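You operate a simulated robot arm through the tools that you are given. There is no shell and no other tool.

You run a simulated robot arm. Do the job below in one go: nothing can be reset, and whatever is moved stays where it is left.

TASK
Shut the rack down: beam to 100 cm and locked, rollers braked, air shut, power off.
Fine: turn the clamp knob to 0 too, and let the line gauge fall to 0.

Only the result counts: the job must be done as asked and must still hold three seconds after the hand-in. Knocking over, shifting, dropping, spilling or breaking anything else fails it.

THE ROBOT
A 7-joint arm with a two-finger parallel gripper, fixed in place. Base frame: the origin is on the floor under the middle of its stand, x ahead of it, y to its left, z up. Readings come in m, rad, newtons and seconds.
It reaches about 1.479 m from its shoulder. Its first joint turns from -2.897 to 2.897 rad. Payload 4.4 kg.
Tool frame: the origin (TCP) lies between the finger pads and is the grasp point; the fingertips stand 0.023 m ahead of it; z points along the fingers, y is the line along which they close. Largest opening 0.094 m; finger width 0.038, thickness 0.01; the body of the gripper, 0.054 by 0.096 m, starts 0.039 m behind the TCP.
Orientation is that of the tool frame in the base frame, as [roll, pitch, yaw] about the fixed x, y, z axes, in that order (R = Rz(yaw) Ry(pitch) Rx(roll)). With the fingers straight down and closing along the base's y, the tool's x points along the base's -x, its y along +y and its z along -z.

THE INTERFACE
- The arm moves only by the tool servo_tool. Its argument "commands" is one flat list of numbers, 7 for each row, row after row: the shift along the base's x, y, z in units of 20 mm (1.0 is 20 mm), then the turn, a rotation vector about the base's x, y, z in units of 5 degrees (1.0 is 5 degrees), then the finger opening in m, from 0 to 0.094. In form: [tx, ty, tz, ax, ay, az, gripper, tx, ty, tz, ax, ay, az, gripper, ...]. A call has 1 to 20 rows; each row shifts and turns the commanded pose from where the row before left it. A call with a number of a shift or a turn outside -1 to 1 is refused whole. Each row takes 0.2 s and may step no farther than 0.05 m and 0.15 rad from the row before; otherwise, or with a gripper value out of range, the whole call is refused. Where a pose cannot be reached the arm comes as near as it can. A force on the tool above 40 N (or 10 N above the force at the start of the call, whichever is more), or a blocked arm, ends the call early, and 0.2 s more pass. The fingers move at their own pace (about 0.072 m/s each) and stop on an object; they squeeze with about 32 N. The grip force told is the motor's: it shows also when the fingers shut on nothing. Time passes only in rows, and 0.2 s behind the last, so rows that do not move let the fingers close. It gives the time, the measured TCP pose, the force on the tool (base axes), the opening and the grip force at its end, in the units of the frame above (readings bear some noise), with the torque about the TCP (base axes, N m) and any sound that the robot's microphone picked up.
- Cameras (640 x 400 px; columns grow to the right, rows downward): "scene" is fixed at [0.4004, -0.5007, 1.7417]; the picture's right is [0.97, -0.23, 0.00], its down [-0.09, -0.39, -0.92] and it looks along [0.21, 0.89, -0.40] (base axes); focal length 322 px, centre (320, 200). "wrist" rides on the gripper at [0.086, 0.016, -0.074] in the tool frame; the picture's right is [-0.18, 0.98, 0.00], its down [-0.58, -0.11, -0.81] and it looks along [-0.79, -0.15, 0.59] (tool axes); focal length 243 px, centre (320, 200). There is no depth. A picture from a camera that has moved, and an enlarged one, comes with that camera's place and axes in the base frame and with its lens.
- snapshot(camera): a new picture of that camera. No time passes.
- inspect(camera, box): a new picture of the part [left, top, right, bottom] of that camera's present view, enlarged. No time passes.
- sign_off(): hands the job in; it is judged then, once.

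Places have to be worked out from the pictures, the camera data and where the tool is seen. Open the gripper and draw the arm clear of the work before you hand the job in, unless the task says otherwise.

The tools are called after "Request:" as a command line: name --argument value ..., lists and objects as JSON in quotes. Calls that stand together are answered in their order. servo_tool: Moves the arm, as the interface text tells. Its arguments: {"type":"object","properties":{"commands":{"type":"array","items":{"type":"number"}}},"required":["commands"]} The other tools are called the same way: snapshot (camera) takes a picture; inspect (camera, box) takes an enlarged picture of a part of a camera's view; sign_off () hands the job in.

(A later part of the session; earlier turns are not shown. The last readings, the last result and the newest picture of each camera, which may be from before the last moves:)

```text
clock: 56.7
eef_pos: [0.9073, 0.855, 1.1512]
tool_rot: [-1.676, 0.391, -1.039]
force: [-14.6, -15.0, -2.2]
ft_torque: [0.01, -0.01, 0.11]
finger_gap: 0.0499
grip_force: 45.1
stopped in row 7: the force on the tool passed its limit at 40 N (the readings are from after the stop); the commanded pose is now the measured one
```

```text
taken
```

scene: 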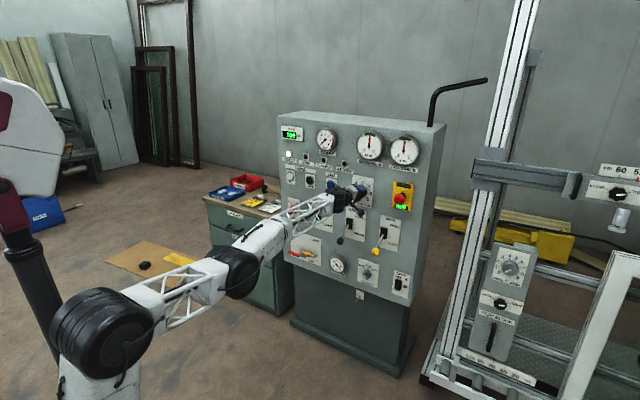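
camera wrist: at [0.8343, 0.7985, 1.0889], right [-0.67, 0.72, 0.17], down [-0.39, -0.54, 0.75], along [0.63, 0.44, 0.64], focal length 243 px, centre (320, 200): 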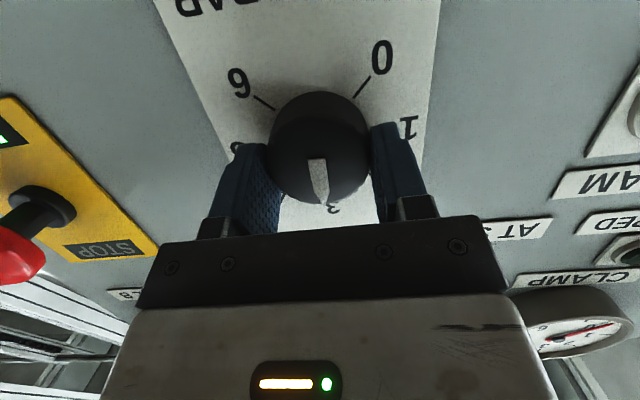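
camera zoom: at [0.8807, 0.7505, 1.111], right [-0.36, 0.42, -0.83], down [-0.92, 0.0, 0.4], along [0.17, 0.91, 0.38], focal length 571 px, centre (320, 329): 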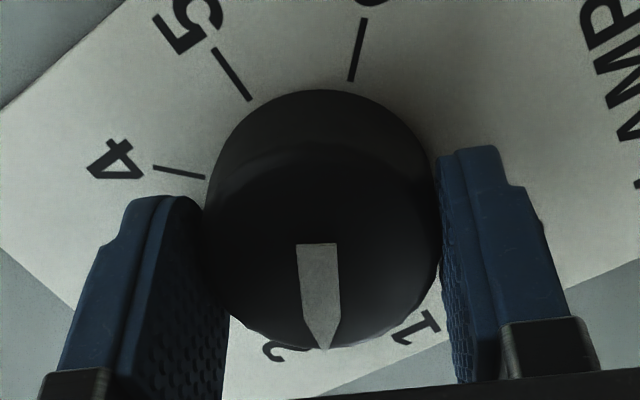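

Around 1.6 now, with a steady ~20 N push off the panel. I ease 1.5 mm outward and continue the turn.

Request:
servo_tool --commands '[-0.05, -0.05, 0, -0.2, -0.2, 0, 0.03, 0, 0, 0, -0.3, -0.3, 0, 0.03, 0, 0, 0, -0.3, -0.3, 0, 0.03, 0, 0, 0, -0.3, -0.3, 0, 0.03, 0, 0, 0, -0.3, -0.3, 0, 0.03, 0, 0, 0, -0.3, -0.3, 0, 0.03, 0, 0, 0, -0.3, -0.3, 0, 0.03, 0, 0, 0, -0.3, -0.3, 0, 0.03, 0, 0, 0, -0.3, -0.3, 0, 0.03, 0, 0, 0, -0.3, -0.3, 0, 0.03, 0, 0, 0, -0.3, -0.3, 0, 0.03, 0, 0, 0, -0.3, -0.3, 0, 0.03]'

Request:
inspect --camera "wrist" --box '[200, 60, 440, 230]'

```text
clock: 59.3
eef_pos: [0.906, 0.8551, 1.1505]
tool_rot: [-1.572, -0.029, -1.019]
force: [9.3, 28.1, -2.6]
ft_torque: [-0.02, 0.01, 0.53]
finger_gap: 0.05
grip_force: 45.1
```

```text
2.35 times, centred on (320, 145) of wrist
camera zoom: at [0.8883, 0.7412, 1.1365], right [-0.08, 0.13, -0.99], down [-0.99, 0.08, 0.09], along [0.09, 0.99, 0.12], focal length 571 px, centre (320, 329)
```

zoom: 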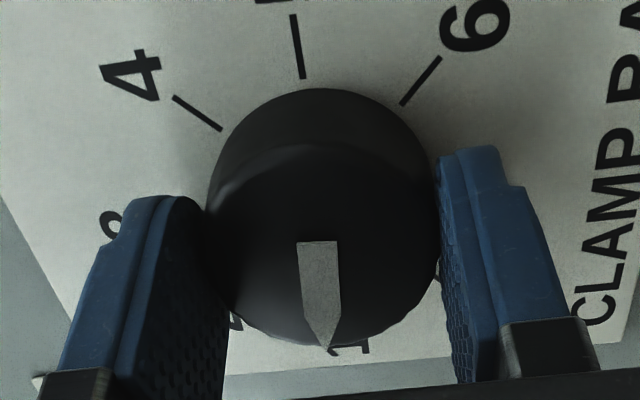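

Pointer is near 1 with no stop this time. I continue for the last ~45°.

Request:
servo_tool --commands '[0, 0, 0, -0.3, -0.3, 0, 0.03, 0, 0, 0, -0.3, -0.3, 0, 0.03, 0, 0, 0, -0.3, -0.3, 0, 0.03, 0, 0, 0, -0.3, -0.3, 0, 0.03, 0, 0, 0, -0.3, -0.3, 0, 0.03, 0, 0, 0, -0.3, -0.3, 0, 0.03, 0, 0, 0, -0.3, -0.3, 0, 0.03, 0, 0, 0, -0.3, -0.3, 0, 0.03, 0, 0, 0, -0.3, -0.3, 0, 0.03, 0, 0, 0, -0.3, -0.3, 0, 0.03]'

Request:
inspect --camera "wrist" --box '[200, 60, 440, 230]'

Request:
snapshot --camera "scene"

```text
clock: 60.5
eef_pos: [0.9067, 0.8547, 1.1494]
tool_rot: [-1.526, -0.212, -1.028]
force: [-10.3, -9.6, -0.9]
ft_torque: [-0.13, 0.18, 0.23]
finger_gap: 0.0495
grip_force: 44.7
stopped in row 6: the force on the tool passed its limit at 40 N (the readings are from after the stop); the commanded pose is now the measured one
```

```text
2.35 times, centred on (320, 145) of wrist
camera zoom: at [0.8891, 0.7402, 1.1487], right [0.05, 0.0, -1.0], down [-1.0, 0.08, -0.05], along [0.08, 1.0, 0.0], focal length 571 px, centre (320, 329)
```

zoom: 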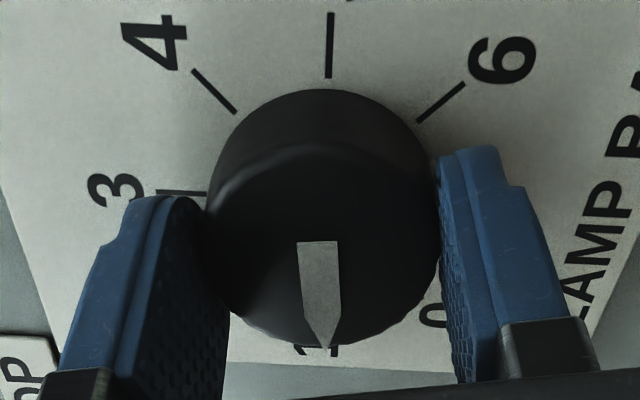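

```text
taken
```

scene: 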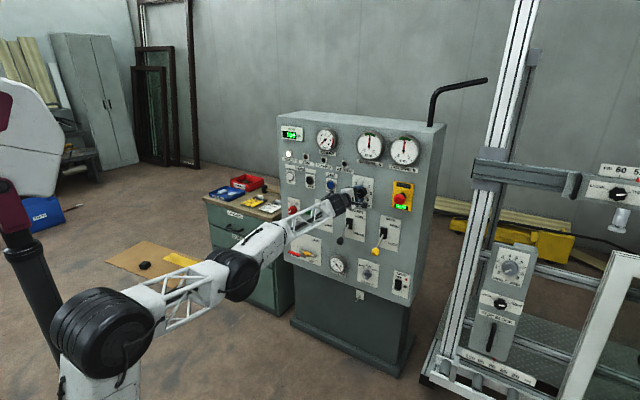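

Just below 1. I keep going toward 0.

Request:
servo_tool --commands '[-0.04, -0.04, 0, -0.3, -0.3, 0, 0.03, 0, 0, 0, -0.3, -0.3, 0, 0.03, 0, 0, 0, -0.3, -0.3, 0, 0.03, 0, 0, 0, -0.3, -0.3, 0, 0.03, 0, 0, 0, -0.3, -0.3, 0, 0.03, 0, 0, 0, -0.3, -0.3, 0, 0.03, 0, 0, 0, -0.3, -0.3, 0, 0.03, 0, 0, 0, -0.3, -0.3, 0, 0.03, 0, 0, 0, -0.3, -0.3, 0, 0.03, 0, 0, 0, -0.3, -0.3, 0, 0.03]'

Request:
inspect --camera "wrist" --box '[200, 60, 440, 230]'

```text
clock: 62.8
eef_pos: [0.9063, 0.8528, 1.1489]
tool_rot: [-1.428, -0.569, -1.065]
force: [15.7, -4.5, -8.6]
ft_torque: [0.07, -0.03, -0.65]
finger_gap: 0.0494
grip_force: 45.3
```

```text
2.35 times, centred on (320, 145) of wrist
camera zoom: at [0.8857, 0.7425, 1.1725], right [0.3, -0.26, -0.92], down [-0.95, 0.03, -0.32], along [0.11, 0.97, -0.23], focal length 571 px, centre (320, 329)
```

zoom: 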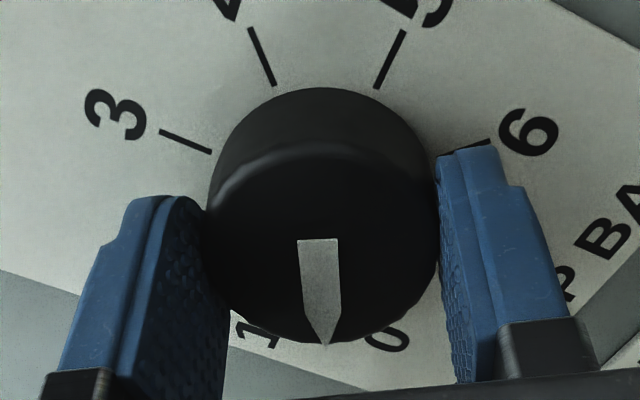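

About 0.5. Roughly 22° to go; I do 8 more small steps and check.

Request:
servo_tool --commands '[0, 0, 0, -0.3, -0.3, 0, 0.03, 0, 0, 0, -0.3, -0.3, 0, 0.03, 0, 0, 0, -0.3, -0.3, 0, 0.03, 0, 0, 0, -0.3, -0.3, 0, 0.03, 0, 0, 0, -0.3, -0.3, 0, 0.03, 0, 0, 0, -0.3, -0.3, 0, 0.03, 0, 0, 0, -0.3, -0.3, 0, 0.03, 0, 0, 0, -0.3, -0.3, 0, 0.03]'

Request:
inspect --camera "wrist" --box '[200, 60, 440, 230]'

```text
clock: 64.6
eef_pos: [0.9056, 0.8531, 1.1479]
tool_rot: [-1.306, -0.854, -1.147]
force: [20.6, 12.8, -0.9]
ft_torque: [-0.17, 0.16, -0.08]
finger_gap: 0.0496
grip_force: 45.1
stopped in row 8: the force on the tool passed its limit at 41 N (the readings are from after the stop); the commanded pose is now the measured one
```

```text
2.35 times, centred on (320, 145) of wrist
camera zoom: at [0.8791, 0.7489, 1.1894], right [0.48, -0.43, -0.76], down [-0.86, -0.06, -0.51], along [0.18, 0.9, -0.4], focal length 571 px, centre (320, 329)
```

zoom: 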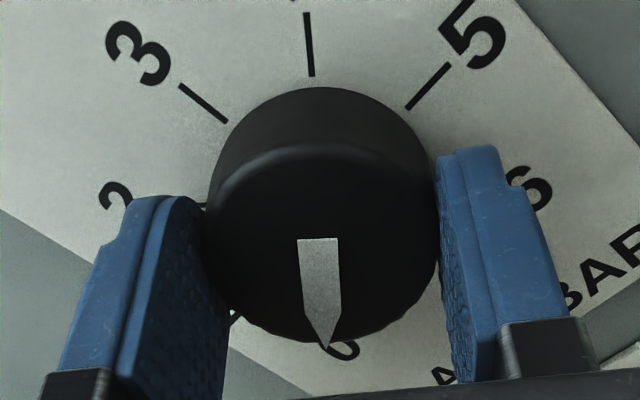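

Nearly at 0, about 6° left. Three more small steps.

Request:
servo_tool --commands '[0, 0, 0, -0.3, -0.3, 0, 0.03, 0, 0, 0, -0.3, -0.3, 0, 0.03, 0, 0, 0, -0.3, -0.3, 0, 0.03]'

Request:
inspect --camera "wrist" --box '[200, 60, 440, 230]'

Request:
inspect --camera "scene" --box '[320, 160, 400, 220]'

```text
clock: 65.4
eef_pos: [0.9055, 0.8536, 1.1472]
tool_rot: [-1.236, -0.952, -1.198]
force: [-6.3, -9.1, -6.6]
ft_torque: [1.12, 0.78, -0.09]
finger_gap: 0.0503
grip_force: 44.9
```

```text
2.35 times, centred on (320, 145) of wrist
camera zoom: at [0.8754, 0.7519, 1.1948], right [0.54, -0.49, -0.69], down [-0.82, -0.1, -0.57], along [0.21, 0.87, -0.45], focal length 571 px, centre (320, 329)
```

zoom: 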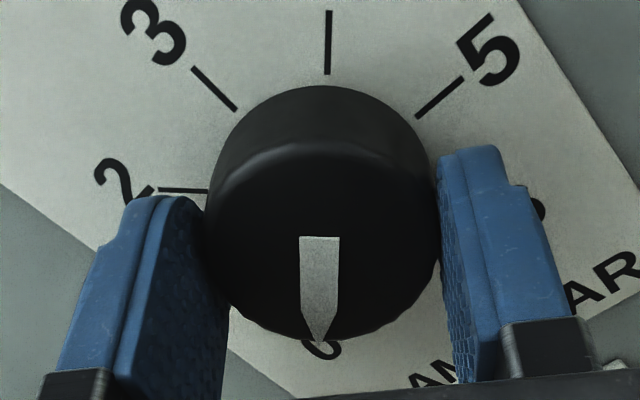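

```text
6.67 times, centred on (360, 190) of scene
camera zoom: at [0.4004, -0.5007, 1.7417], right [0.97, -0.23, 0.0], down [-0.09, -0.39, -0.92], along [0.21, 0.89, -0.4], focal length 2146 px, centre (53, 267)
```

zoom: 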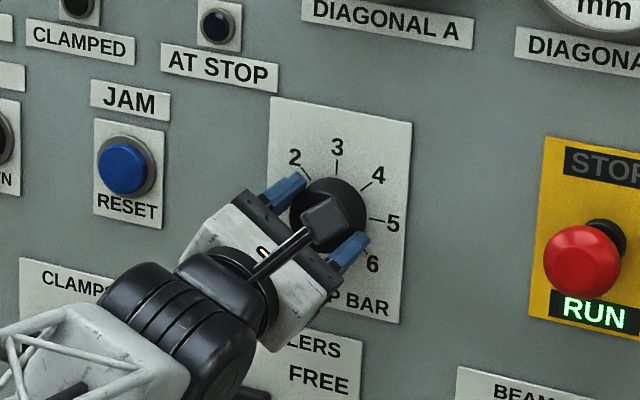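

The torque of ~1.3 N·m about the knob axis shows the end stop at 0, and the pointer lines up with 0. I release and back straight out.

Request:
servo_tool --commands '[0, 0, 0, 0, 0, 0, 0.08, 0, 0, 0, 0, 0, 0, 0.085, -0.5, -0.5, 0, 0, 0, 0, 0.09, -0.7, -0.7, 0, 0, 0, 0, 0.09, -0.8, -0.8, 0, 0, 0, 0, 0.09, -0.8, -0.8, 0, 0, 0, 0, 0.09, -0.8, -0.8, 0, 0, 0, 0, 0.09, -0.8, -0.8, 0, 0, 0, 0, 0.09]'

Request:
snapshot --camera "wrist"

Request:
inspect --camera "scene" --box '[280, 150, 420, 290]'

```text
clock: 67.2
eef_pos: [0.8181, 0.7651, 1.1477]
tool_rot: [-1.238, -0.953, -1.2]
force: [-0.2, -0.2, 0.3]
ft_torque: [-0.01, -0.01, 0.01]
finger_gap: 0.0899
grip_force: 0.0
```

```text
taken
camera wrist: at [0.7873, 0.6655, 1.1956], right [0.54, -0.49, -0.69], down [-0.82, -0.1, -0.57], along [0.21, 0.87, -0.45], focal length 243 px, centre (320, 200)
```

wrist: 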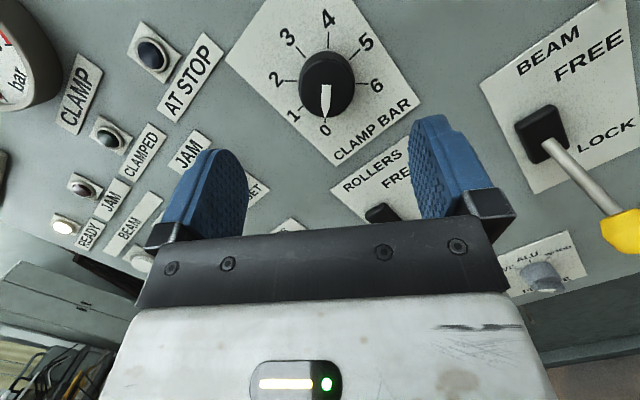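

```text
2.86 times, centred on (350, 220) of scene
camera zoom: at [0.4004, -0.5007, 1.7417], right [0.97, -0.23, 0.0], down [-0.09, -0.39, -0.92], along [0.21, 0.89, -0.4], focal length 920 px, centre (234, 143)
```

zoom: 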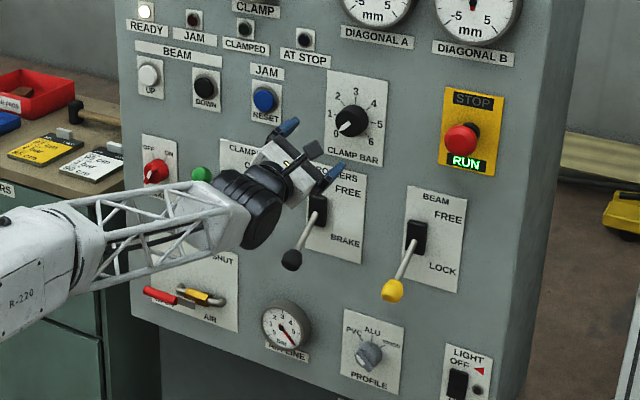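

The clamp knob is at 0 and everything else looks right. Next is the air valve: red handle tip near (0.60, 1.16, 0.67), pivot near (0.69, 1.07, 0.67), to be swung from left to up (SHUT). I back away, unroll the wrist and head to the left side in two calls.

Request:
servo_tool --commands '[-0.7, -0.7, 0, 0, 0, 0, 0.0, -0.7, -0.7, 0, 0, 0, 0, 0.0, -0.7, -0.7, 0, 0, 0, 0, 0.0, -0.7, -0.7, 0, 0, 0, 0, 0.0, -0.57, 0.6, -0.2, 0.772, 0.935, -0.097, 0.0, -0.57, 0.6, -0.2, 0.772, 0.935, -0.097, 0.0, -0.57, 0.6, -0.2, 0.772, 0.935, -0.097, 0.0, -0.57, 0.6, -0.2, 0.772, 0.935, -0.097, 0.0, -0.57, 0.6, -0.2, 0.772, 0.935, -0.097, 0.0, -0.57, 0.6, -0.2, 0.772, 0.935, -0.097, 0.0, -0.57, 0.6, -0.2, 0.772, 0.935, -0.097, 0.0, -0.57, 0.6, -0.2, 0.772, 0.935, -0.097, 0.0]'

Request:
snapshot --camera "scene"

Request:
snapshot --camera "wrist"

```text
clock: 69.8
eef_pos: [0.6701, 0.8064, 1.1148]
tool_rot: [-1.643, -0.17, -1.034]
force: [0.3, -0.3, -0.3]
ft_torque: [-0.01, -0.02, 0.01]
finger_gap: 0.0
grip_force: 31.7
```

```text
taken
```

scene: 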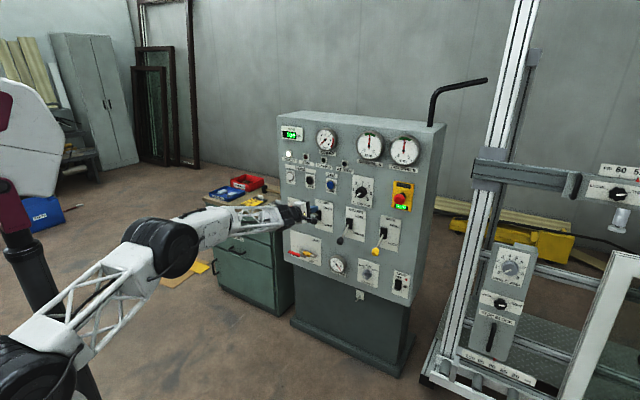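

```text
taken
camera wrist: at [0.6504, 0.6918, 1.1198], right [-0.07, -0.02, -1.0], down [-0.99, 0.11, 0.07], along [0.11, 0.99, -0.03], focal length 243 px, centre (320, 200)
```

wrist: 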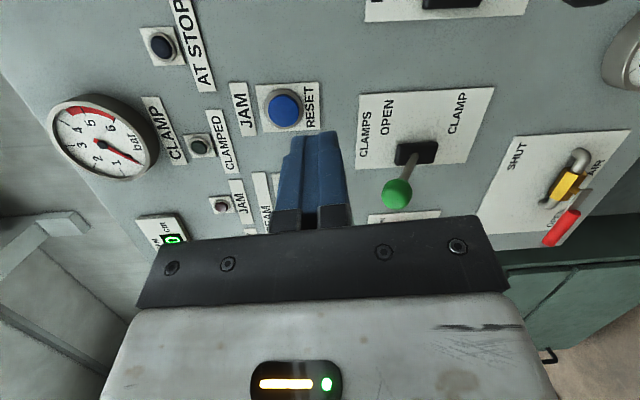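

This roll (fingers closing vertically, camera on the right side) is convenient for pushing the valve handle from below with the closed fingers. I keep it, yaw the tool slightly toward the panel and descend toward the handle at a safe distance.

Request:
servo_tool --commands '[-0.26, 0.51, -0.99, -0.03, 0.04, 0.1, 0, -0.26, 0.51, -0.99, -0.03, 0.04, 0.1, 0, -0.26, 0.51, -0.99, -0.03, 0.04, 0.1, 0, -0.26, 0.51, -0.99, -0.03, 0.04, 0.1, 0, -0.26, 0.51, -0.99, -0.03, 0.04, 0.1, 0, -0.26, 0.51, -0.99, -0.03, 0.04, 0.1, 0, -0.26, 0.51, -0.99, -0.03, 0.04, 0.1, 0, -0.26, 0.51, -0.99, -0.03, 0.04, 0.1, 0, -0.26, 0.51, -0.99, -0.03, 0.04, 0.1, 0, -0.26, 0.51, -0.99, -0.03, 0.04, 0.1, 0, -0.26, 0.51, -0.99, -0.03, 0.04, 0.1, 0, -0.26, 0.51, -0.99, -0.03, 0.04, 0.1, 0, -0.26, 0.51, -0.99, -0.03, 0.04, 0.1, 0, -0.26, 0.51, -0.99, -0.03, 0.04, 0.1, 0, -0.26, 0.51, -0.99, -0.03, 0.04, 0.1, 0, -0.26, 0.51, -0.99, -0.03, 0.04, 0.1, 0]'

Request:
snapshot --camera "wrist"

Request:
snapshot --camera "scene"

```text
clock: 73.2
eef_pos: [0.5855, 0.9687, 0.8015]
tool_rot: [-1.713, -0.172, -0.882]
force: [-0.3, 0.2, 1.1]
ft_torque: [-0.03, 0.04, 0.04]
finger_gap: 0.0002
grip_force: 32.1
```

```text
taken
camera wrist: at [0.5815, 0.8535, 0.8097], right [-0.12, -0.08, -0.99], down [-0.99, -0.03, 0.12], along [-0.03, 1.0, -0.07], focal length 243 px, centre (320, 200)
```

wrist: 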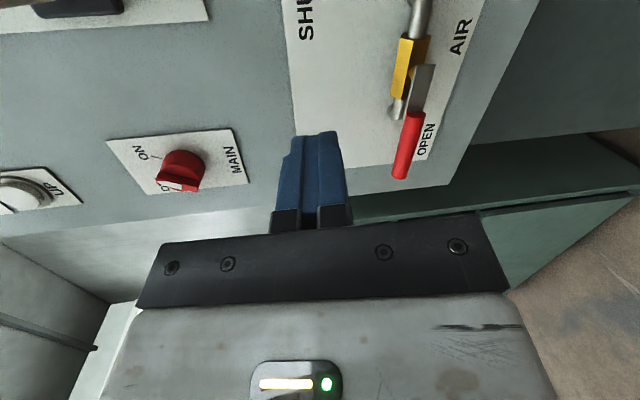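

```text
taken
```

scene: 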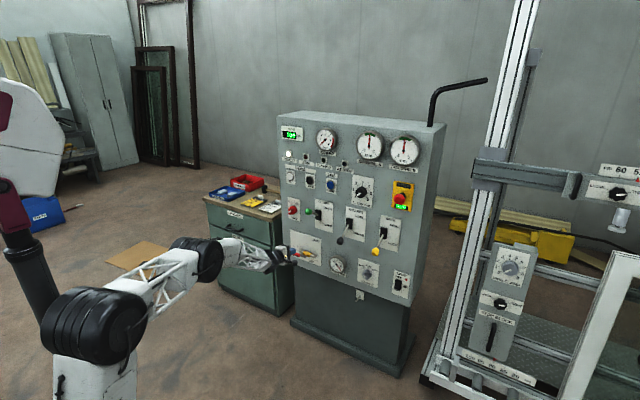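

Great view of the handle: its centre is around z≈0.677 with its tip near s≈-0.40. I go down to below handle height, still 11 cm back from the working spot.

Request:
servo_tool --commands '[-0.3, 0.58, -0.92, 0, 0, 0, 0, -0.3, 0.58, -0.92, 0, 0, 0, 0, -0.3, 0.58, -0.92, 0, 0, 0, 0, -0.3, 0.58, -0.92, 0, 0, 0, 0, -0.3, 0.58, -0.92, 0, 0, 0, 0, -0.3, 0.58, -0.92, 0, 0, 0, 0, -0.3, 0.58, -0.92, 0, 0, 0, 0, -0.3, 0.58, -0.92, 0, 0, 0, 0, -0.3, 0.58, -0.92, 0, 0, 0, 0]'

Request:
snapshot --camera "wrist"

Request:
inspect --camera "scene" --box '[240, 200, 360, 290]'

```text
clock: 75.2
eef_pos: [0.5334, 1.0732, 0.6349]
tool_rot: [-1.713, -0.172, -0.883]
force: [-0.1, 0.0, 1.1]
ft_torque: [0.02, -0.02, -0.03]
finger_gap: 0.0
grip_force: 32.0
```

```text
taken
camera wrist: at [0.5291, 0.9588, 0.6444], right [-0.12, -0.08, -0.99], down [-0.99, -0.03, 0.12], along [-0.03, 1.0, -0.07], focal length 243 px, centre (320, 200)
```

wrist: 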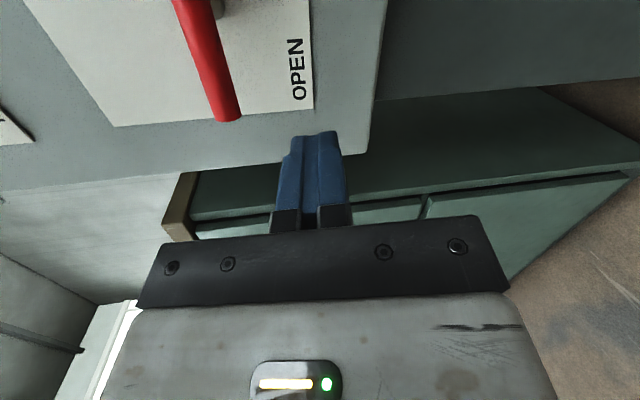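

```text
4.44 times, centred on (300, 245) of scene
camera zoom: at [0.4004, -0.5007, 1.7417], right [0.97, -0.23, 0.0], down [-0.09, -0.39, -0.92], along [0.21, 0.89, -0.4], focal length 1431 px, centre (409, 0)
```

zoom: 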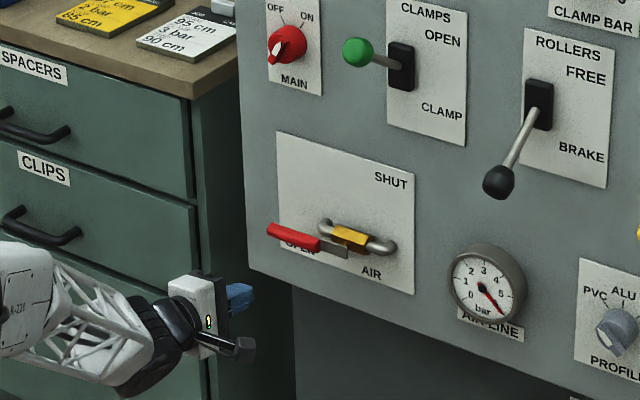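

Triangulating from the two close wrist views gives the handle at z≈0.69, about 6 cm off the panel, tip at s≈-0.388. I slide the closed fingers in below it, with ~3 cm clearance.

Request:
servo_tool --commands '[0.866, 0.558, 0, 0, 0, 0, 0, 0.866, 0.558, 0, 0, 0, 0, 0, 0.866, 0.558, 0, 0, 0, 0, 0, 0.866, 0.558, 0, 0, 0, 0, 0, 0.866, 0.558, 0, 0, 0, 0, 0]'

Request:
snapshot --camera "wrist"

Request:
inspect --camera "scene" --box '[240, 200, 360, 290]'

```text
clock: 76.4
eef_pos: [0.6183, 1.1278, 0.6339]
tool_rot: [-1.712, -0.174, -0.883]
force: [-0.3, 0.5, -0.4]
ft_torque: [-0.03, 0.02, 0.03]
finger_gap: 0.0
grip_force: 32.4
```

```text
taken
camera wrist: at [0.6151, 1.0129, 0.6429], right [-0.12, -0.08, -0.99], down [-0.99, -0.03, 0.12], along [-0.03, 1.0, -0.07], focal length 243 px, centre (320, 200)
```

wrist: 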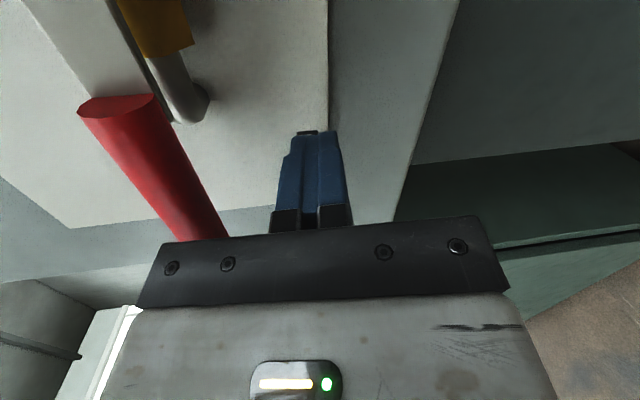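

```text
4.44 times, centred on (300, 245) of scene
camera zoom: at [0.4004, -0.5007, 1.7417], right [0.97, -0.23, 0.0], down [-0.09, -0.39, -0.92], along [0.21, 0.89, -0.4], focal length 1431 px, centre (409, 0)
```

zoom: 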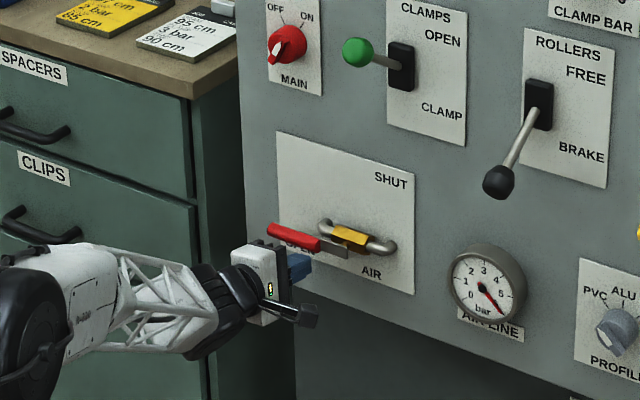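

The closed fingers sit under the handle with the body clear of it. I push up along the computed arc to about 45° and check.

Request:
servo_tool --commands '[0, 0, 0.56, 0, 0, 0, 0, 0, 0, 0.56, 0, 0, 0, 0, 0, 0, 0.56, 0, 0, 0, 0, -0.046, 0.048, 0.533, 0, 0, 0, 0, -0.046, 0.048, 0.533, 0, 0, 0, 0, -0.046, 0.048, 0.533, 0, 0, 0, 0, 0.096, -0.102, 0.572, 0, 0, 0, 0, 0.096, -0.102, 0.572, 0, 0, 0, 0, 0.096, -0.102, 0.572, 0, 0, 0, 0]'

Request:
snapshot --camera "wrist"

Request:
inspect --camera "scene" --box '[240, 200, 360, 290]'

```text
clock: 78.4
eef_pos: [0.6217, 1.1245, 0.7338]
tool_rot: [-1.71, -0.171, -0.882]
force: [0.1, -0.1, -1.5]
ft_torque: [-0.01, 0.01, 0.02]
finger_gap: 0.0
grip_force: 31.9
```

```text
taken
camera wrist: at [0.6181, 1.0102, 0.7425], right [-0.12, -0.08, -0.99], down [-0.99, -0.02, 0.12], along [-0.03, 1.0, -0.07], focal length 243 px, centre (320, 200)
```

wrist: 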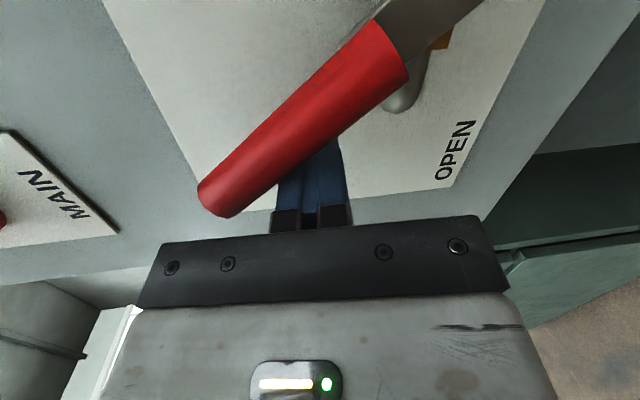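

```text
4.44 times, centred on (300, 245) of scene
camera zoom: at [0.4004, -0.5007, 1.7417], right [0.97, -0.23, 0.0], down [-0.09, -0.39, -0.92], along [0.21, 0.89, -0.4], focal length 1431 px, centre (409, 0)
```

zoom: 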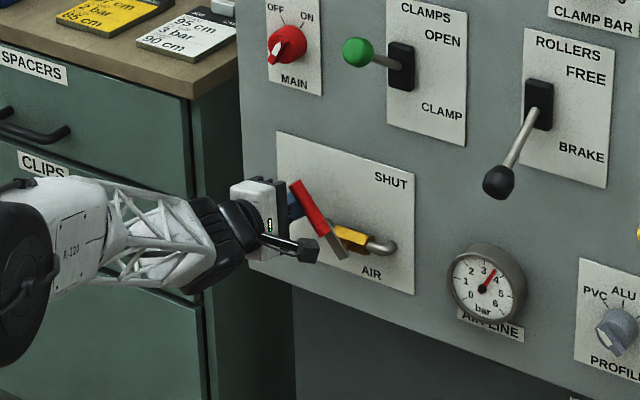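

The handle is at about 45° and the line gauge is already falling. I continue along the arc to upright with a slight overshoot to seat it.

Request:
servo_tool --commands '[0.261, -0.276, 0.515, 0, 0, 0, 0, 0.261, -0.276, 0.515, 0, 0, 0, 0, 0.261, -0.276, 0.515, 0, 0, 0, 0, 0.311, -0.328, 0.253, 0, 0, 0, 0, 0.311, -0.328, 0.253, 0, 0, 0, 0, 0.311, -0.328, 0.253, 0, 0, 0, 0, 0.311, -0.328, 0.253, 0, 0, 0, 0, 0.2, -0.21, 0, 0, 0, 0, 0, 0.2, -0.21, 0, 0, 0, 0, 0]'

Request:
snapshot --camera "wrist"

Request:
inspect --camera "scene" --box '[240, 200, 360, 290]'

```text
clock: 79.9
eef_pos: [0.6524, 1.0915, 0.7784]
tool_rot: [-1.717, -0.175, -0.875]
force: [-11.2, 9.2, -1.6]
ft_torque: [0.11, 0.13, -0.14]
finger_gap: 0.0
grip_force: 31.8
stopped in row 7: the force on the tool passed its limit at 53 N (the readings are from after the stop); the commanded pose is now the measured one
```

```text
taken
camera wrist: at [0.6495, 0.9759, 0.7883], right [-0.12, -0.08, -0.99], down [-0.99, -0.03, 0.12], along [-0.04, 1.0, -0.08], focal length 243 px, centre (320, 200)
```

wrist: 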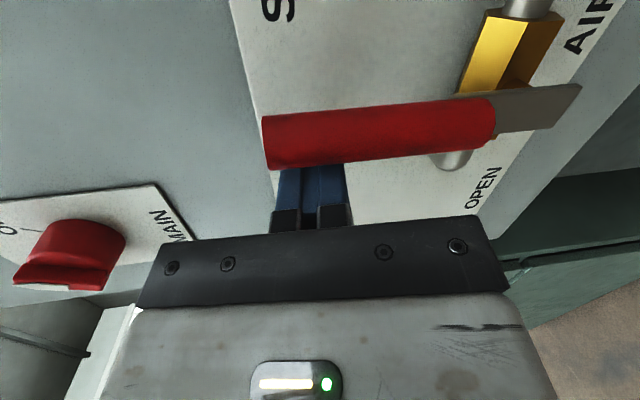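

```text
4.44 times, centred on (300, 245) of scene
camera zoom: at [0.4004, -0.5007, 1.7417], right [0.97, -0.23, 0.0], down [-0.09, -0.39, -0.92], along [0.21, 0.89, -0.4], focal length 1431 px, centre (409, 0)
```

zoom: 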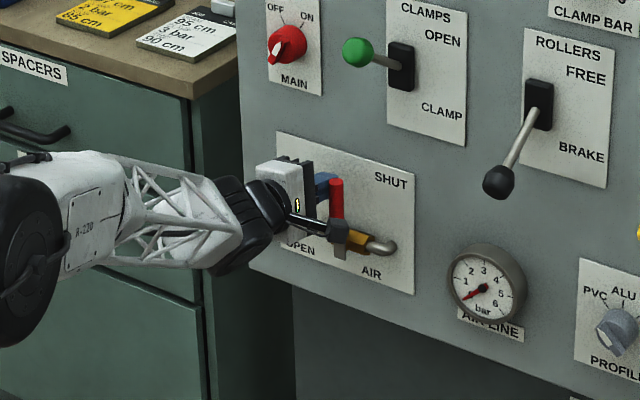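

The handle is upright against its stop (53 N) and the line gauge is near 0. I move off the handle to the left and back out, then check the gauge.

Request:
servo_tool --commands '[-0.4, 0.4, 0, 0, 0, 0, 0, -0.6, -0.6, 0, 0, 0, 0, 0, -0.8, -0.8, 0, 0, 0, 0, 0, -0.8, -0.8, 0, 0, 0, 0, 0, -0.8, -0.8, 0, 0, 0, 0, 0, -0.8, -0.8, 0, 0, 0, 0, 0, -0.8, -0.8, 0, 0, 0, 0, 0]'

Request:
snapshot --camera "wrist"

Request:
inspect --camera "scene" --box '[240, 200, 360, 290]'

Request:
inspect --camera "scene" --box '[310, 240, 370, 290]'

```text
clock: 81.5
eef_pos: [0.5544, 1.0046, 0.779]
tool_rot: [-1.714, -0.173, -0.877]
force: [0.4, 0.0, -0.5]
ft_torque: [0.0, -0.03, 0.04]
finger_gap: 0.0001
grip_force: 32.3
```

```text
taken
camera wrist: at [0.551, 0.8902, 0.7885], right [-0.12, -0.08, -0.99], down [-0.99, -0.03, 0.12], along [-0.04, 1.0, -0.08], focal length 243 px, centre (320, 200)
```

wrist: 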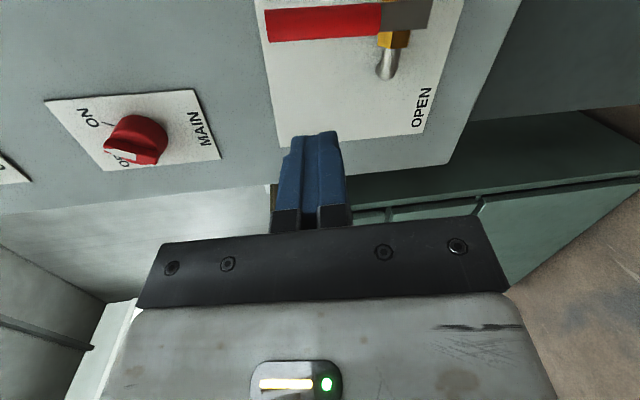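

```text
4.44 times, centred on (300, 245) of scene
camera zoom: at [0.4004, -0.5007, 1.7417], right [0.97, -0.23, 0.0], down [-0.09, -0.39, -0.92], along [0.21, 0.89, -0.4], focal length 1431 px, centre (409, 0)
```

zoom: 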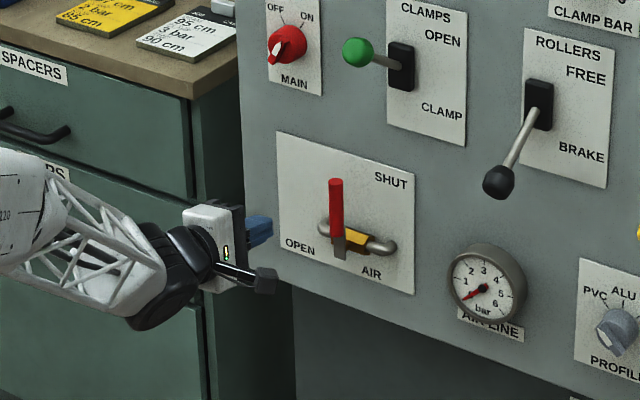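

```text
8.00 times, centred on (340, 265) of scene
camera zoom: at [0.4004, -0.5007, 1.7417], right [0.97, -0.23, 0.0], down [-0.09, -0.39, -0.92], along [0.21, 0.89, -0.4], focal length 2575 px, centre (160, -320)
```

zoom: 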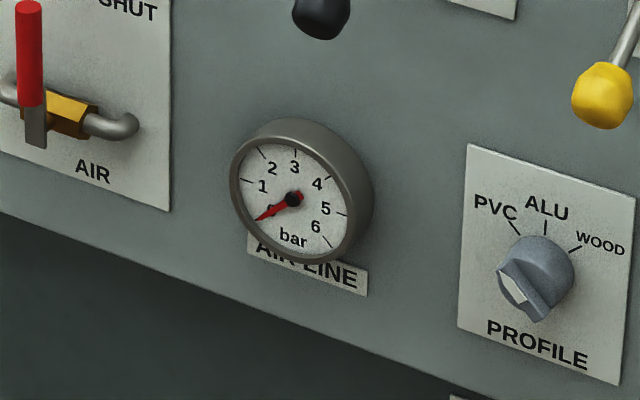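

The valve is SHUT and the line gauge reads 0. Last is the MAIN switch, so I look at it closely in both views.

Request:
inspect --camera "wrist" --box '[40, 80, 240, 200]'

Request:
inspect --camera "scene" --box '[275, 190, 325, 230]'

Request:
inspect --camera "scene" --box '[280, 110, 440, 220]'

```text
3.20 times, centred on (140, 140) of wrist
camera zoom: at [0.551, 0.8902, 0.7885], right [-0.12, -0.08, -0.99], down [-0.99, -0.03, 0.12], along [-0.04, 1.0, -0.08], focal length 776 px, centre (896, 392)
```

zoom: 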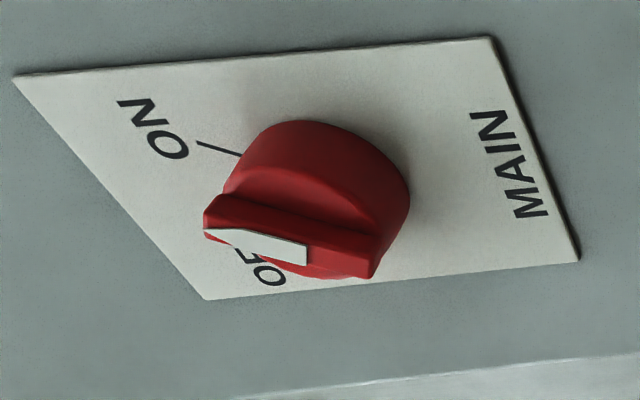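

```text
10.00 times, centred on (300, 210) of scene
camera zoom: at [0.4004, -0.5007, 1.7417], right [0.97, -0.23, 0.0], down [-0.09, -0.39, -0.92], along [0.21, 0.89, -0.4], focal length 3219 px, centre (520, 100)
```

zoom: 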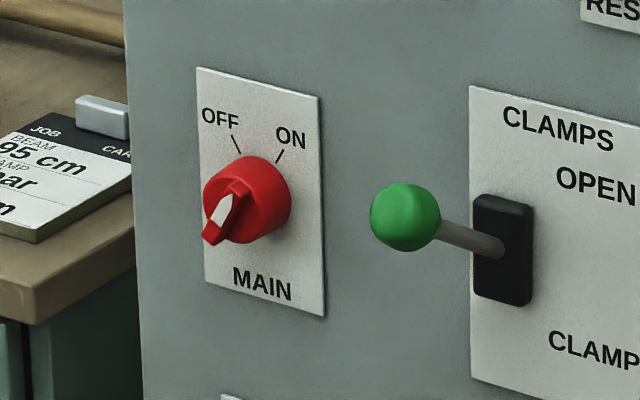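

```text
3.64 times, centred on (360, 165) of scene
camera zoom: at [0.4004, -0.5007, 1.7417], right [0.97, -0.23, 0.0], down [-0.09, -0.39, -0.92], along [0.21, 0.89, -0.4], focal length 1171 px, centre (174, 327)
```

zoom: 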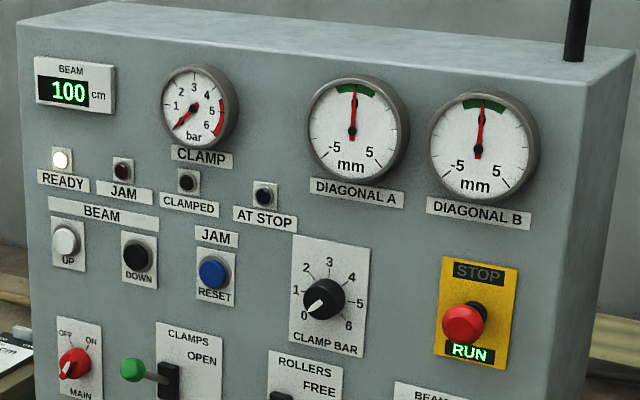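

MAIN is pointing at ON (upper right), with OFF upper left, so a ~60–70° counter-clockwise turn is needed. Its bar sits near (0.615, 1.148, 0.95). I roll the tool back to the camera-down orientation and go to a standoff in front of it.

Request:
servo_tool --commands '[-0.054, 0.218, 0.605, 0.921, 0.817, -0.15, 0.0, -0.054, 0.218, 0.605, 0.921, 0.817, -0.15, 0.0, -0.054, 0.218, 0.605, 0.921, 0.817, -0.15, 0.0, -0.054, 0.218, 0.605, 0.921, 0.817, -0.15, 0.0, -0.054, 0.218, 0.605, 0.921, 0.817, -0.15, 0.0, -0.054, 0.218, 0.605, 0.921, 0.817, -0.15, 0.0, -0.054, 0.218, 0.605, 0.921, 0.817, -0.15, 0.0, -0.054, 0.218, 0.605, 0.921, 0.817, -0.15, 0.0, -0.054, 0.218, 0.605, 0.921, 0.817, -0.15, 0.0, -0.054, 0.218, 0.605, 0.921, 0.817, -0.15, 0.0, -0.054, 0.218, 0.605, 0.921, 0.817, -0.15, 0.0, -0.054, 0.218, 0.605, 0.921, 0.817, -0.15, 0.0, -0.054, 0.218, 0.605, 0.921, 0.817, -0.15, 0.0, -0.054, 0.218, 0.605, 0.921, 0.817, -0.15, 0.0, -0.054, 0.218, 0.605, 0.921, 0.817, -0.15, 0.0, -0.054, 0.218, 0.605, 0.921, 0.817, -0.15, 0.0]'

Request:
snapshot --camera "wrist"

Request:
snapshot --camera "scene"

```text
clock: 84.9
eef_pos: [0.5367, 1.0764, 0.972]
tool_rot: [-3.134, 1.399, -2.379]
force: [-0.4, 0.2, 0.1]
ft_torque: [0.0, 0.01, -0.02]
finger_gap: 0.0
grip_force: 32.3
```

```text
taken
camera wrist: at [0.4613, 1.0275, 0.8999], right [-0.65, 0.74, 0.18], down [-0.43, -0.55, 0.71], along [0.62, 0.39, 0.68], focal length 243 px, centre (320, 200)
```

wrist: 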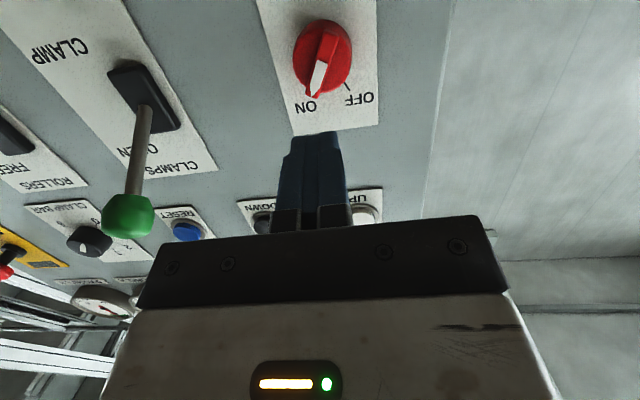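

```text
taken
```

scene: 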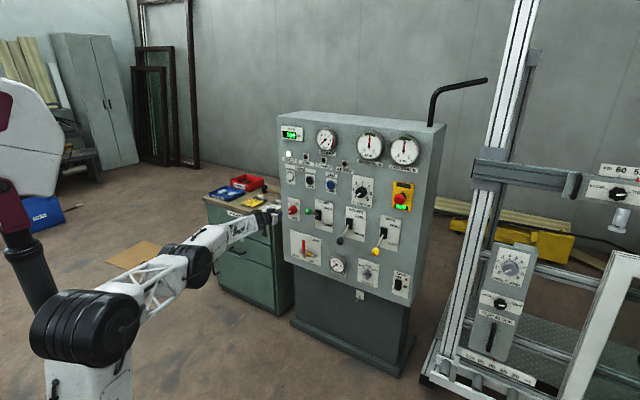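

The tool is aligned in front of MAIN, which clearly points to ON. I open the gripper and advance 8.5 cm along the tool axis.

Request:
servo_tool --commands '[0, 0, 0, 0, 0, 0, 0.09, 0, 0, 0, 0, 0, 0, 0.09, 0.607, 0.576, -0.148, 0, 0, 0, 0.09, 0.607, 0.576, -0.148, 0, 0, 0, 0.09, 0.607, 0.576, -0.148, 0, 0, 0, 0.09, 0.607, 0.576, -0.148, 0, 0, 0, 0.09, 0.607, 0.576, -0.148, 0, 0, 0, 0.09]'

Request:
snapshot --camera "wrist"

Request:
inspect --camera "scene" --box '[260, 180, 340, 240]'

```text
clock: 86.5
eef_pos: [0.5963, 1.1332, 0.9582]
tool_rot: [-3.126, 1.399, -2.373]
force: [-0.6, -1.4, -0.5]
ft_torque: [0.01, -0.04, 0.0]
finger_gap: 0.09
grip_force: 0.0
```

```text
taken
camera wrist: at [0.5213, 1.0841, 0.8847], right [-0.65, 0.74, 0.18], down [-0.43, -0.55, 0.71], along [0.62, 0.39, 0.68], focal length 243 px, centre (320, 200)
```

wrist: 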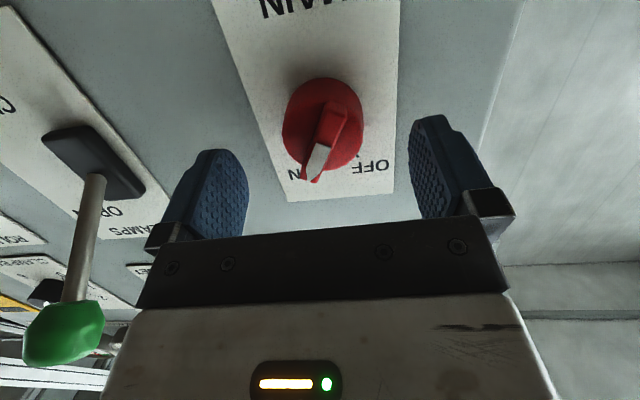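

```text
6.67 times, centred on (300, 210) of scene
camera zoom: at [0.4004, -0.5007, 1.7417], right [0.97, -0.23, 0.0], down [-0.09, -0.39, -0.92], along [0.21, 0.89, -0.4], focal length 2146 px, centre (453, 133)
```

zoom: 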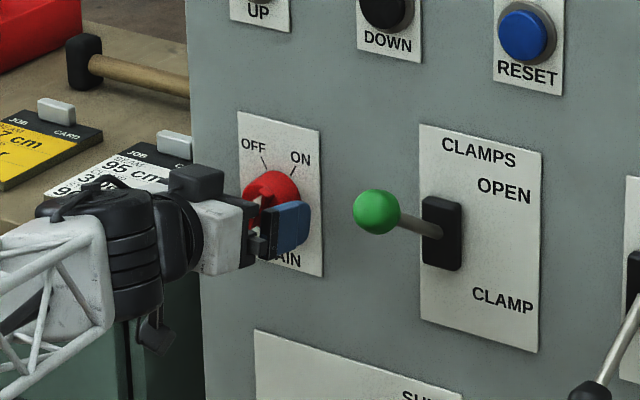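

Well centred. I advance another 3.2 cm slowly so the pads straddle the knob, keeping clear of the panel face.

Request:
servo_tool --commands '[0.286, 0.271, -0.069, 0, 0, 0, 0.09, 0.286, 0.271, -0.069, 0, 0, 0, 0.09, 0.286, 0.271, -0.069, 0, 0, 0, 0.09, 0.286, 0.271, -0.069, 0, 0, 0, 0.09]'

Request:
inspect --camera "wrist" --box '[200, 60, 440, 230]'

Request:
inspect --camera "scene" --box '[260, 180, 340, 240]'

```text
clock: 87.5
eef_pos: [0.617, 1.1538, 0.9518]
tool_rot: [-3.122, 1.397, -2.364]
force: [-23.0, -36.5, 4.9]
ft_torque: [0.77, -0.25, 1.67]
finger_gap: 0.0859
grip_force: 0.1
stopped in row 4: the force on the tool passed its limit at 73 N (the readings are from after the stop); the commanded pose is now the measured one
```

```text
2.35 times, centred on (320, 145) of wrist
camera zoom: at [0.5417, 1.106, 0.8798], right [-0.65, 0.74, 0.18], down [-0.43, -0.55, 0.71], along [0.62, 0.39, 0.68], focal length 571 px, centre (320, 329)
```

zoom: 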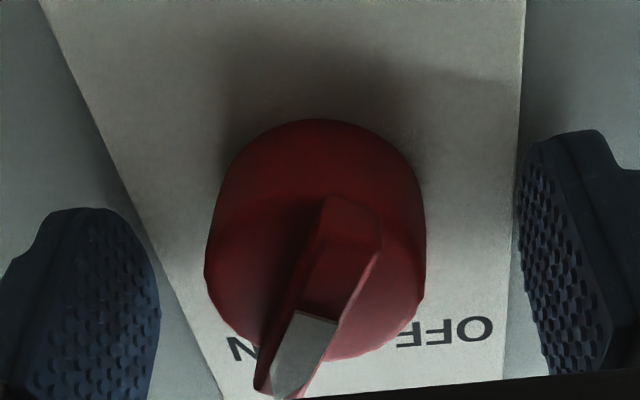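

```text
6.67 times, centred on (300, 210) of scene
camera zoom: at [0.4004, -0.5007, 1.7417], right [0.97, -0.23, 0.0], down [-0.09, -0.39, -0.92], along [0.21, 0.89, -0.4], focal length 2146 px, centre (453, 133)
```

zoom: 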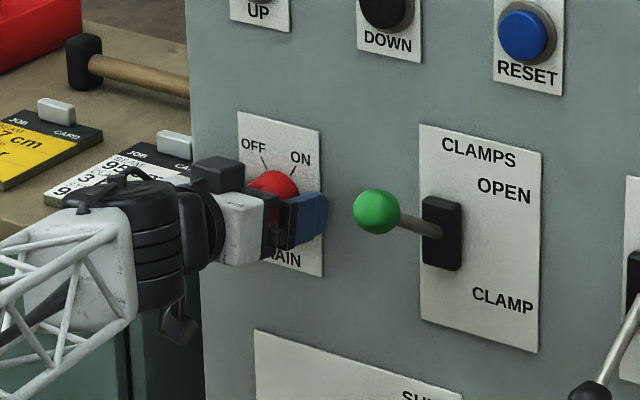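

A fingertip touched the panel again, so the face is nearer x+y≈1.807. I back off 4 mm and close on the knob.

Request:
servo_tool --commands '[-0.145, -0.14, 0.035, 0, 0, 0, 0.09, 0, 0, 0, 0, 0, 0, 0.02, 0, 0, 0, 0, 0, 0, 0.02, 0, 0, 0, 0, 0, 0, 0.02]'

Request:
inspect --camera "wrist" --box '[200, 60, 440, 230]'

```text
clock: 88.5
eef_pos: [0.6143, 1.1524, 0.9513]
tool_rot: [-3.121, 1.397, -2.368]
force: [-1.9, 10.9, -0.5]
ft_torque: [-0.04, -0.01, 0.3]
finger_gap: 0.045
grip_force: 44.7
```

```text
2.35 times, centred on (320, 145) of wrist
camera zoom: at [0.5393, 1.1036, 0.8796], right [-0.65, 0.74, 0.18], down [-0.43, -0.55, 0.71], along [0.62, 0.39, 0.68], focal length 571 px, centre (320, 329)
```

zoom: 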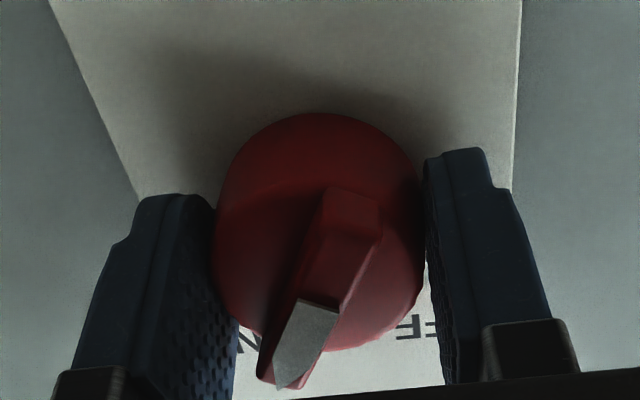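

Good grip (45 mm) with low side load. I turn counter-clockwise in small steps toward OFF.

Request:
servo_tool --commands '[0, 0, 0, -0.3, -0.3, 0, 0.02, 0, 0, 0, -0.3, -0.3, 0, 0.02, 0, 0, 0, -0.3, -0.3, 0, 0.02, 0, 0, 0, -0.3, -0.3, 0, 0.02, 0, 0, 0, -0.3, -0.3, 0, 0.02, 0, 0, 0, -0.3, -0.3, 0, 0.02, 0, 0, 0, -0.3, -0.3, 0, 0.02, 0, 0, 0, -0.3, -0.3, 0, 0.02, 0, 0, 0, -0.3, -0.3, 0, 0.02, 0, 0, 0, -0.3, -0.3, 0, 0.02]'

Request:
inspect --camera "wrist" --box '[200, 60, 440, 230]'

Request:
inspect --camera "scene" --box '[260, 110, 420, 240]'

```text
clock: 90.6
eef_pos: [0.6149, 1.1517, 0.9521]
tool_rot: [-2.011, 1.201, -1.281]
force: [2.8, 17.5, -2.8]
ft_torque: [-0.07, 0.1, 0.24]
finger_gap: 0.0448
grip_force: 45.0
stopped in row 10: the force on the tool passed its limit at 40 N (the readings are from after the stop); the commanded pose is now the measured one
```

```text
2.35 times, centred on (320, 145) of wrist
camera zoom: at [0.5561, 1.0865, 0.8772], right [-0.66, 0.74, -0.15], down [-0.6, -0.39, 0.7], along [0.46, 0.55, 0.7], focal length 571 px, centre (320, 329)
```

zoom: 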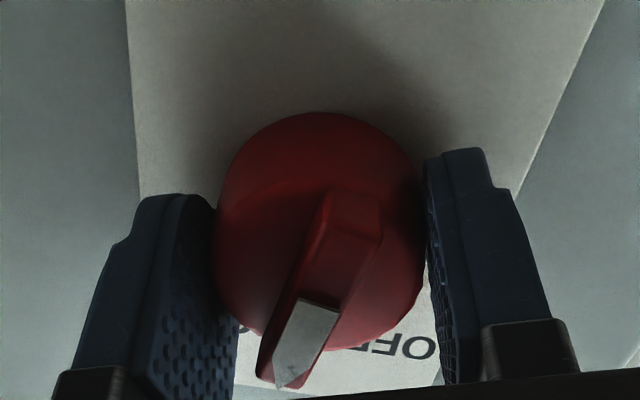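

```text
3.08 times, centred on (340, 175) of scene
camera zoom: at [0.4004, -0.5007, 1.7417], right [0.97, -0.23, 0.0], down [-0.09, -0.39, -0.92], along [0.21, 0.89, -0.4], focal length 990 px, centre (258, 277)
```

zoom: 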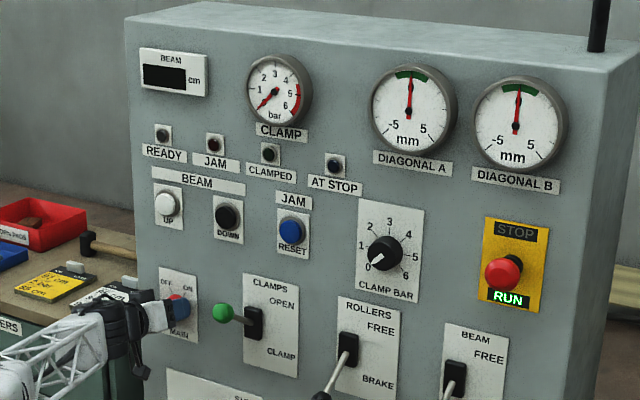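

The display and READY lamp are already off. I keep turning so the pointer sits fully on OFF.

Request:
servo_tool --commands '[0, 0, 0, -0.3, -0.3, 0, 0.02, 0, 0, 0, -0.3, -0.3, 0, 0.02, 0, 0, 0, -0.3, -0.3, 0, 0.02, 0, 0, 0, -0.3, -0.3, 0, 0.02, 0, 0, 0, -0.3, -0.3, 0, 0.02, 0, 0, 0, -0.3, -0.3, 0, 0.02, 0, 0, 0, -0.3, -0.3, 0, 0.02, 0, 0, 0, -0.3, -0.3, 0, 0.02, 0, 0, 0, -0.3, -0.3, 0, 0.02, 0, 0, 0, -0.3, -0.3, 0, 0.02]'

Request:
inspect --camera "wrist" --box '[200, 60, 440, 230]'

```text
clock: 92.8
eef_pos: [0.6134, 1.1525, 0.9505]
tool_rot: [-1.747, 0.853, -1.051]
force: [-29.0, -3.9, -8.2]
ft_torque: [-0.32, 0.38, 0.3]
finger_gap: 0.0445
grip_force: 45.3
```

```text
2.35 times, centred on (320, 145) of wrist
camera zoom: at [0.5746, 1.068, 0.884], right [-0.57, 0.65, -0.5], down [-0.77, -0.22, 0.6], along [0.29, 0.73, 0.63], focal length 571 px, centre (320, 329)
```

zoom: 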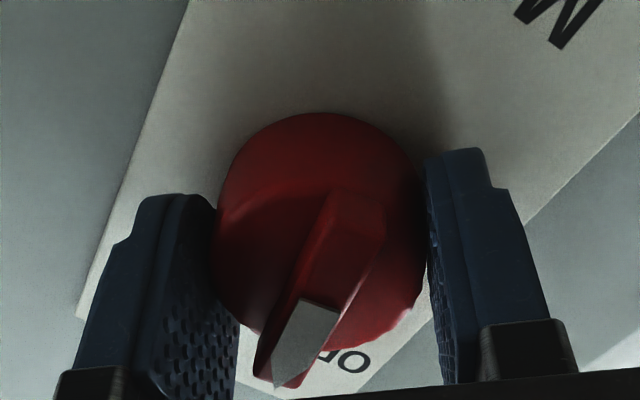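

Turned about 40°; OFF is approaching the pointer. Continuing.

Request:
servo_tool --commands '[0, 0, 0, -0.3, -0.3, 0, 0.02, 0, 0, 0, -0.3, -0.3, 0, 0.02, 0, 0, 0, -0.3, -0.3, 0, 0.02, 0, 0, 0, -0.3, -0.3, 0, 0.02, 0, 0, 0, -0.3, -0.3, 0, 0.02, 0, 0, 0, -0.3, -0.3, 0, 0.02, 0, 0, 0, -0.3, -0.3, 0, 0.02, 0, 0, 0, -0.3, -0.3, 0, 0.02]'

Request:
inspect --camera "wrist" --box '[200, 60, 440, 230]'

```text
clock: 94.7
eef_pos: [0.6139, 1.1537, 0.9508]
tool_rot: [-1.657, 0.567, -0.989]
force: [-2.7, 4.1, -2.3]
ft_torque: [-0.01, -0.03, 0.86]
finger_gap: 0.0443
grip_force: 45.6
stopped in row 8: the force on the tool passed its limit at 40 N (the readings are from after the stop); the commanded pose is now the measured one
```

```text
2.35 times, centred on (320, 145) of wrist
camera zoom: at [0.5874, 1.0553, 0.8958], right [-0.44, 0.52, -0.73], down [-0.88, -0.1, 0.46], along [0.17, 0.85, 0.51], focal length 571 px, centre (320, 329)
```

zoom: 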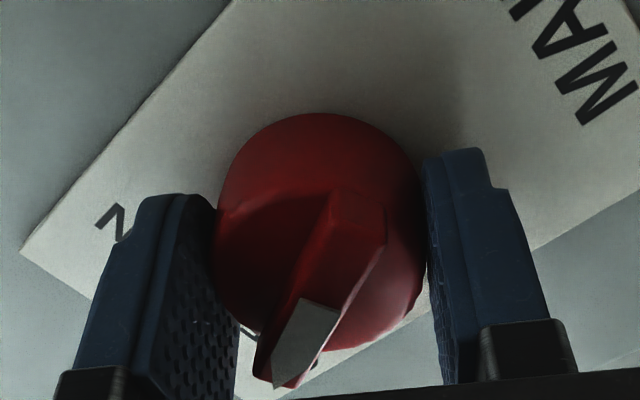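

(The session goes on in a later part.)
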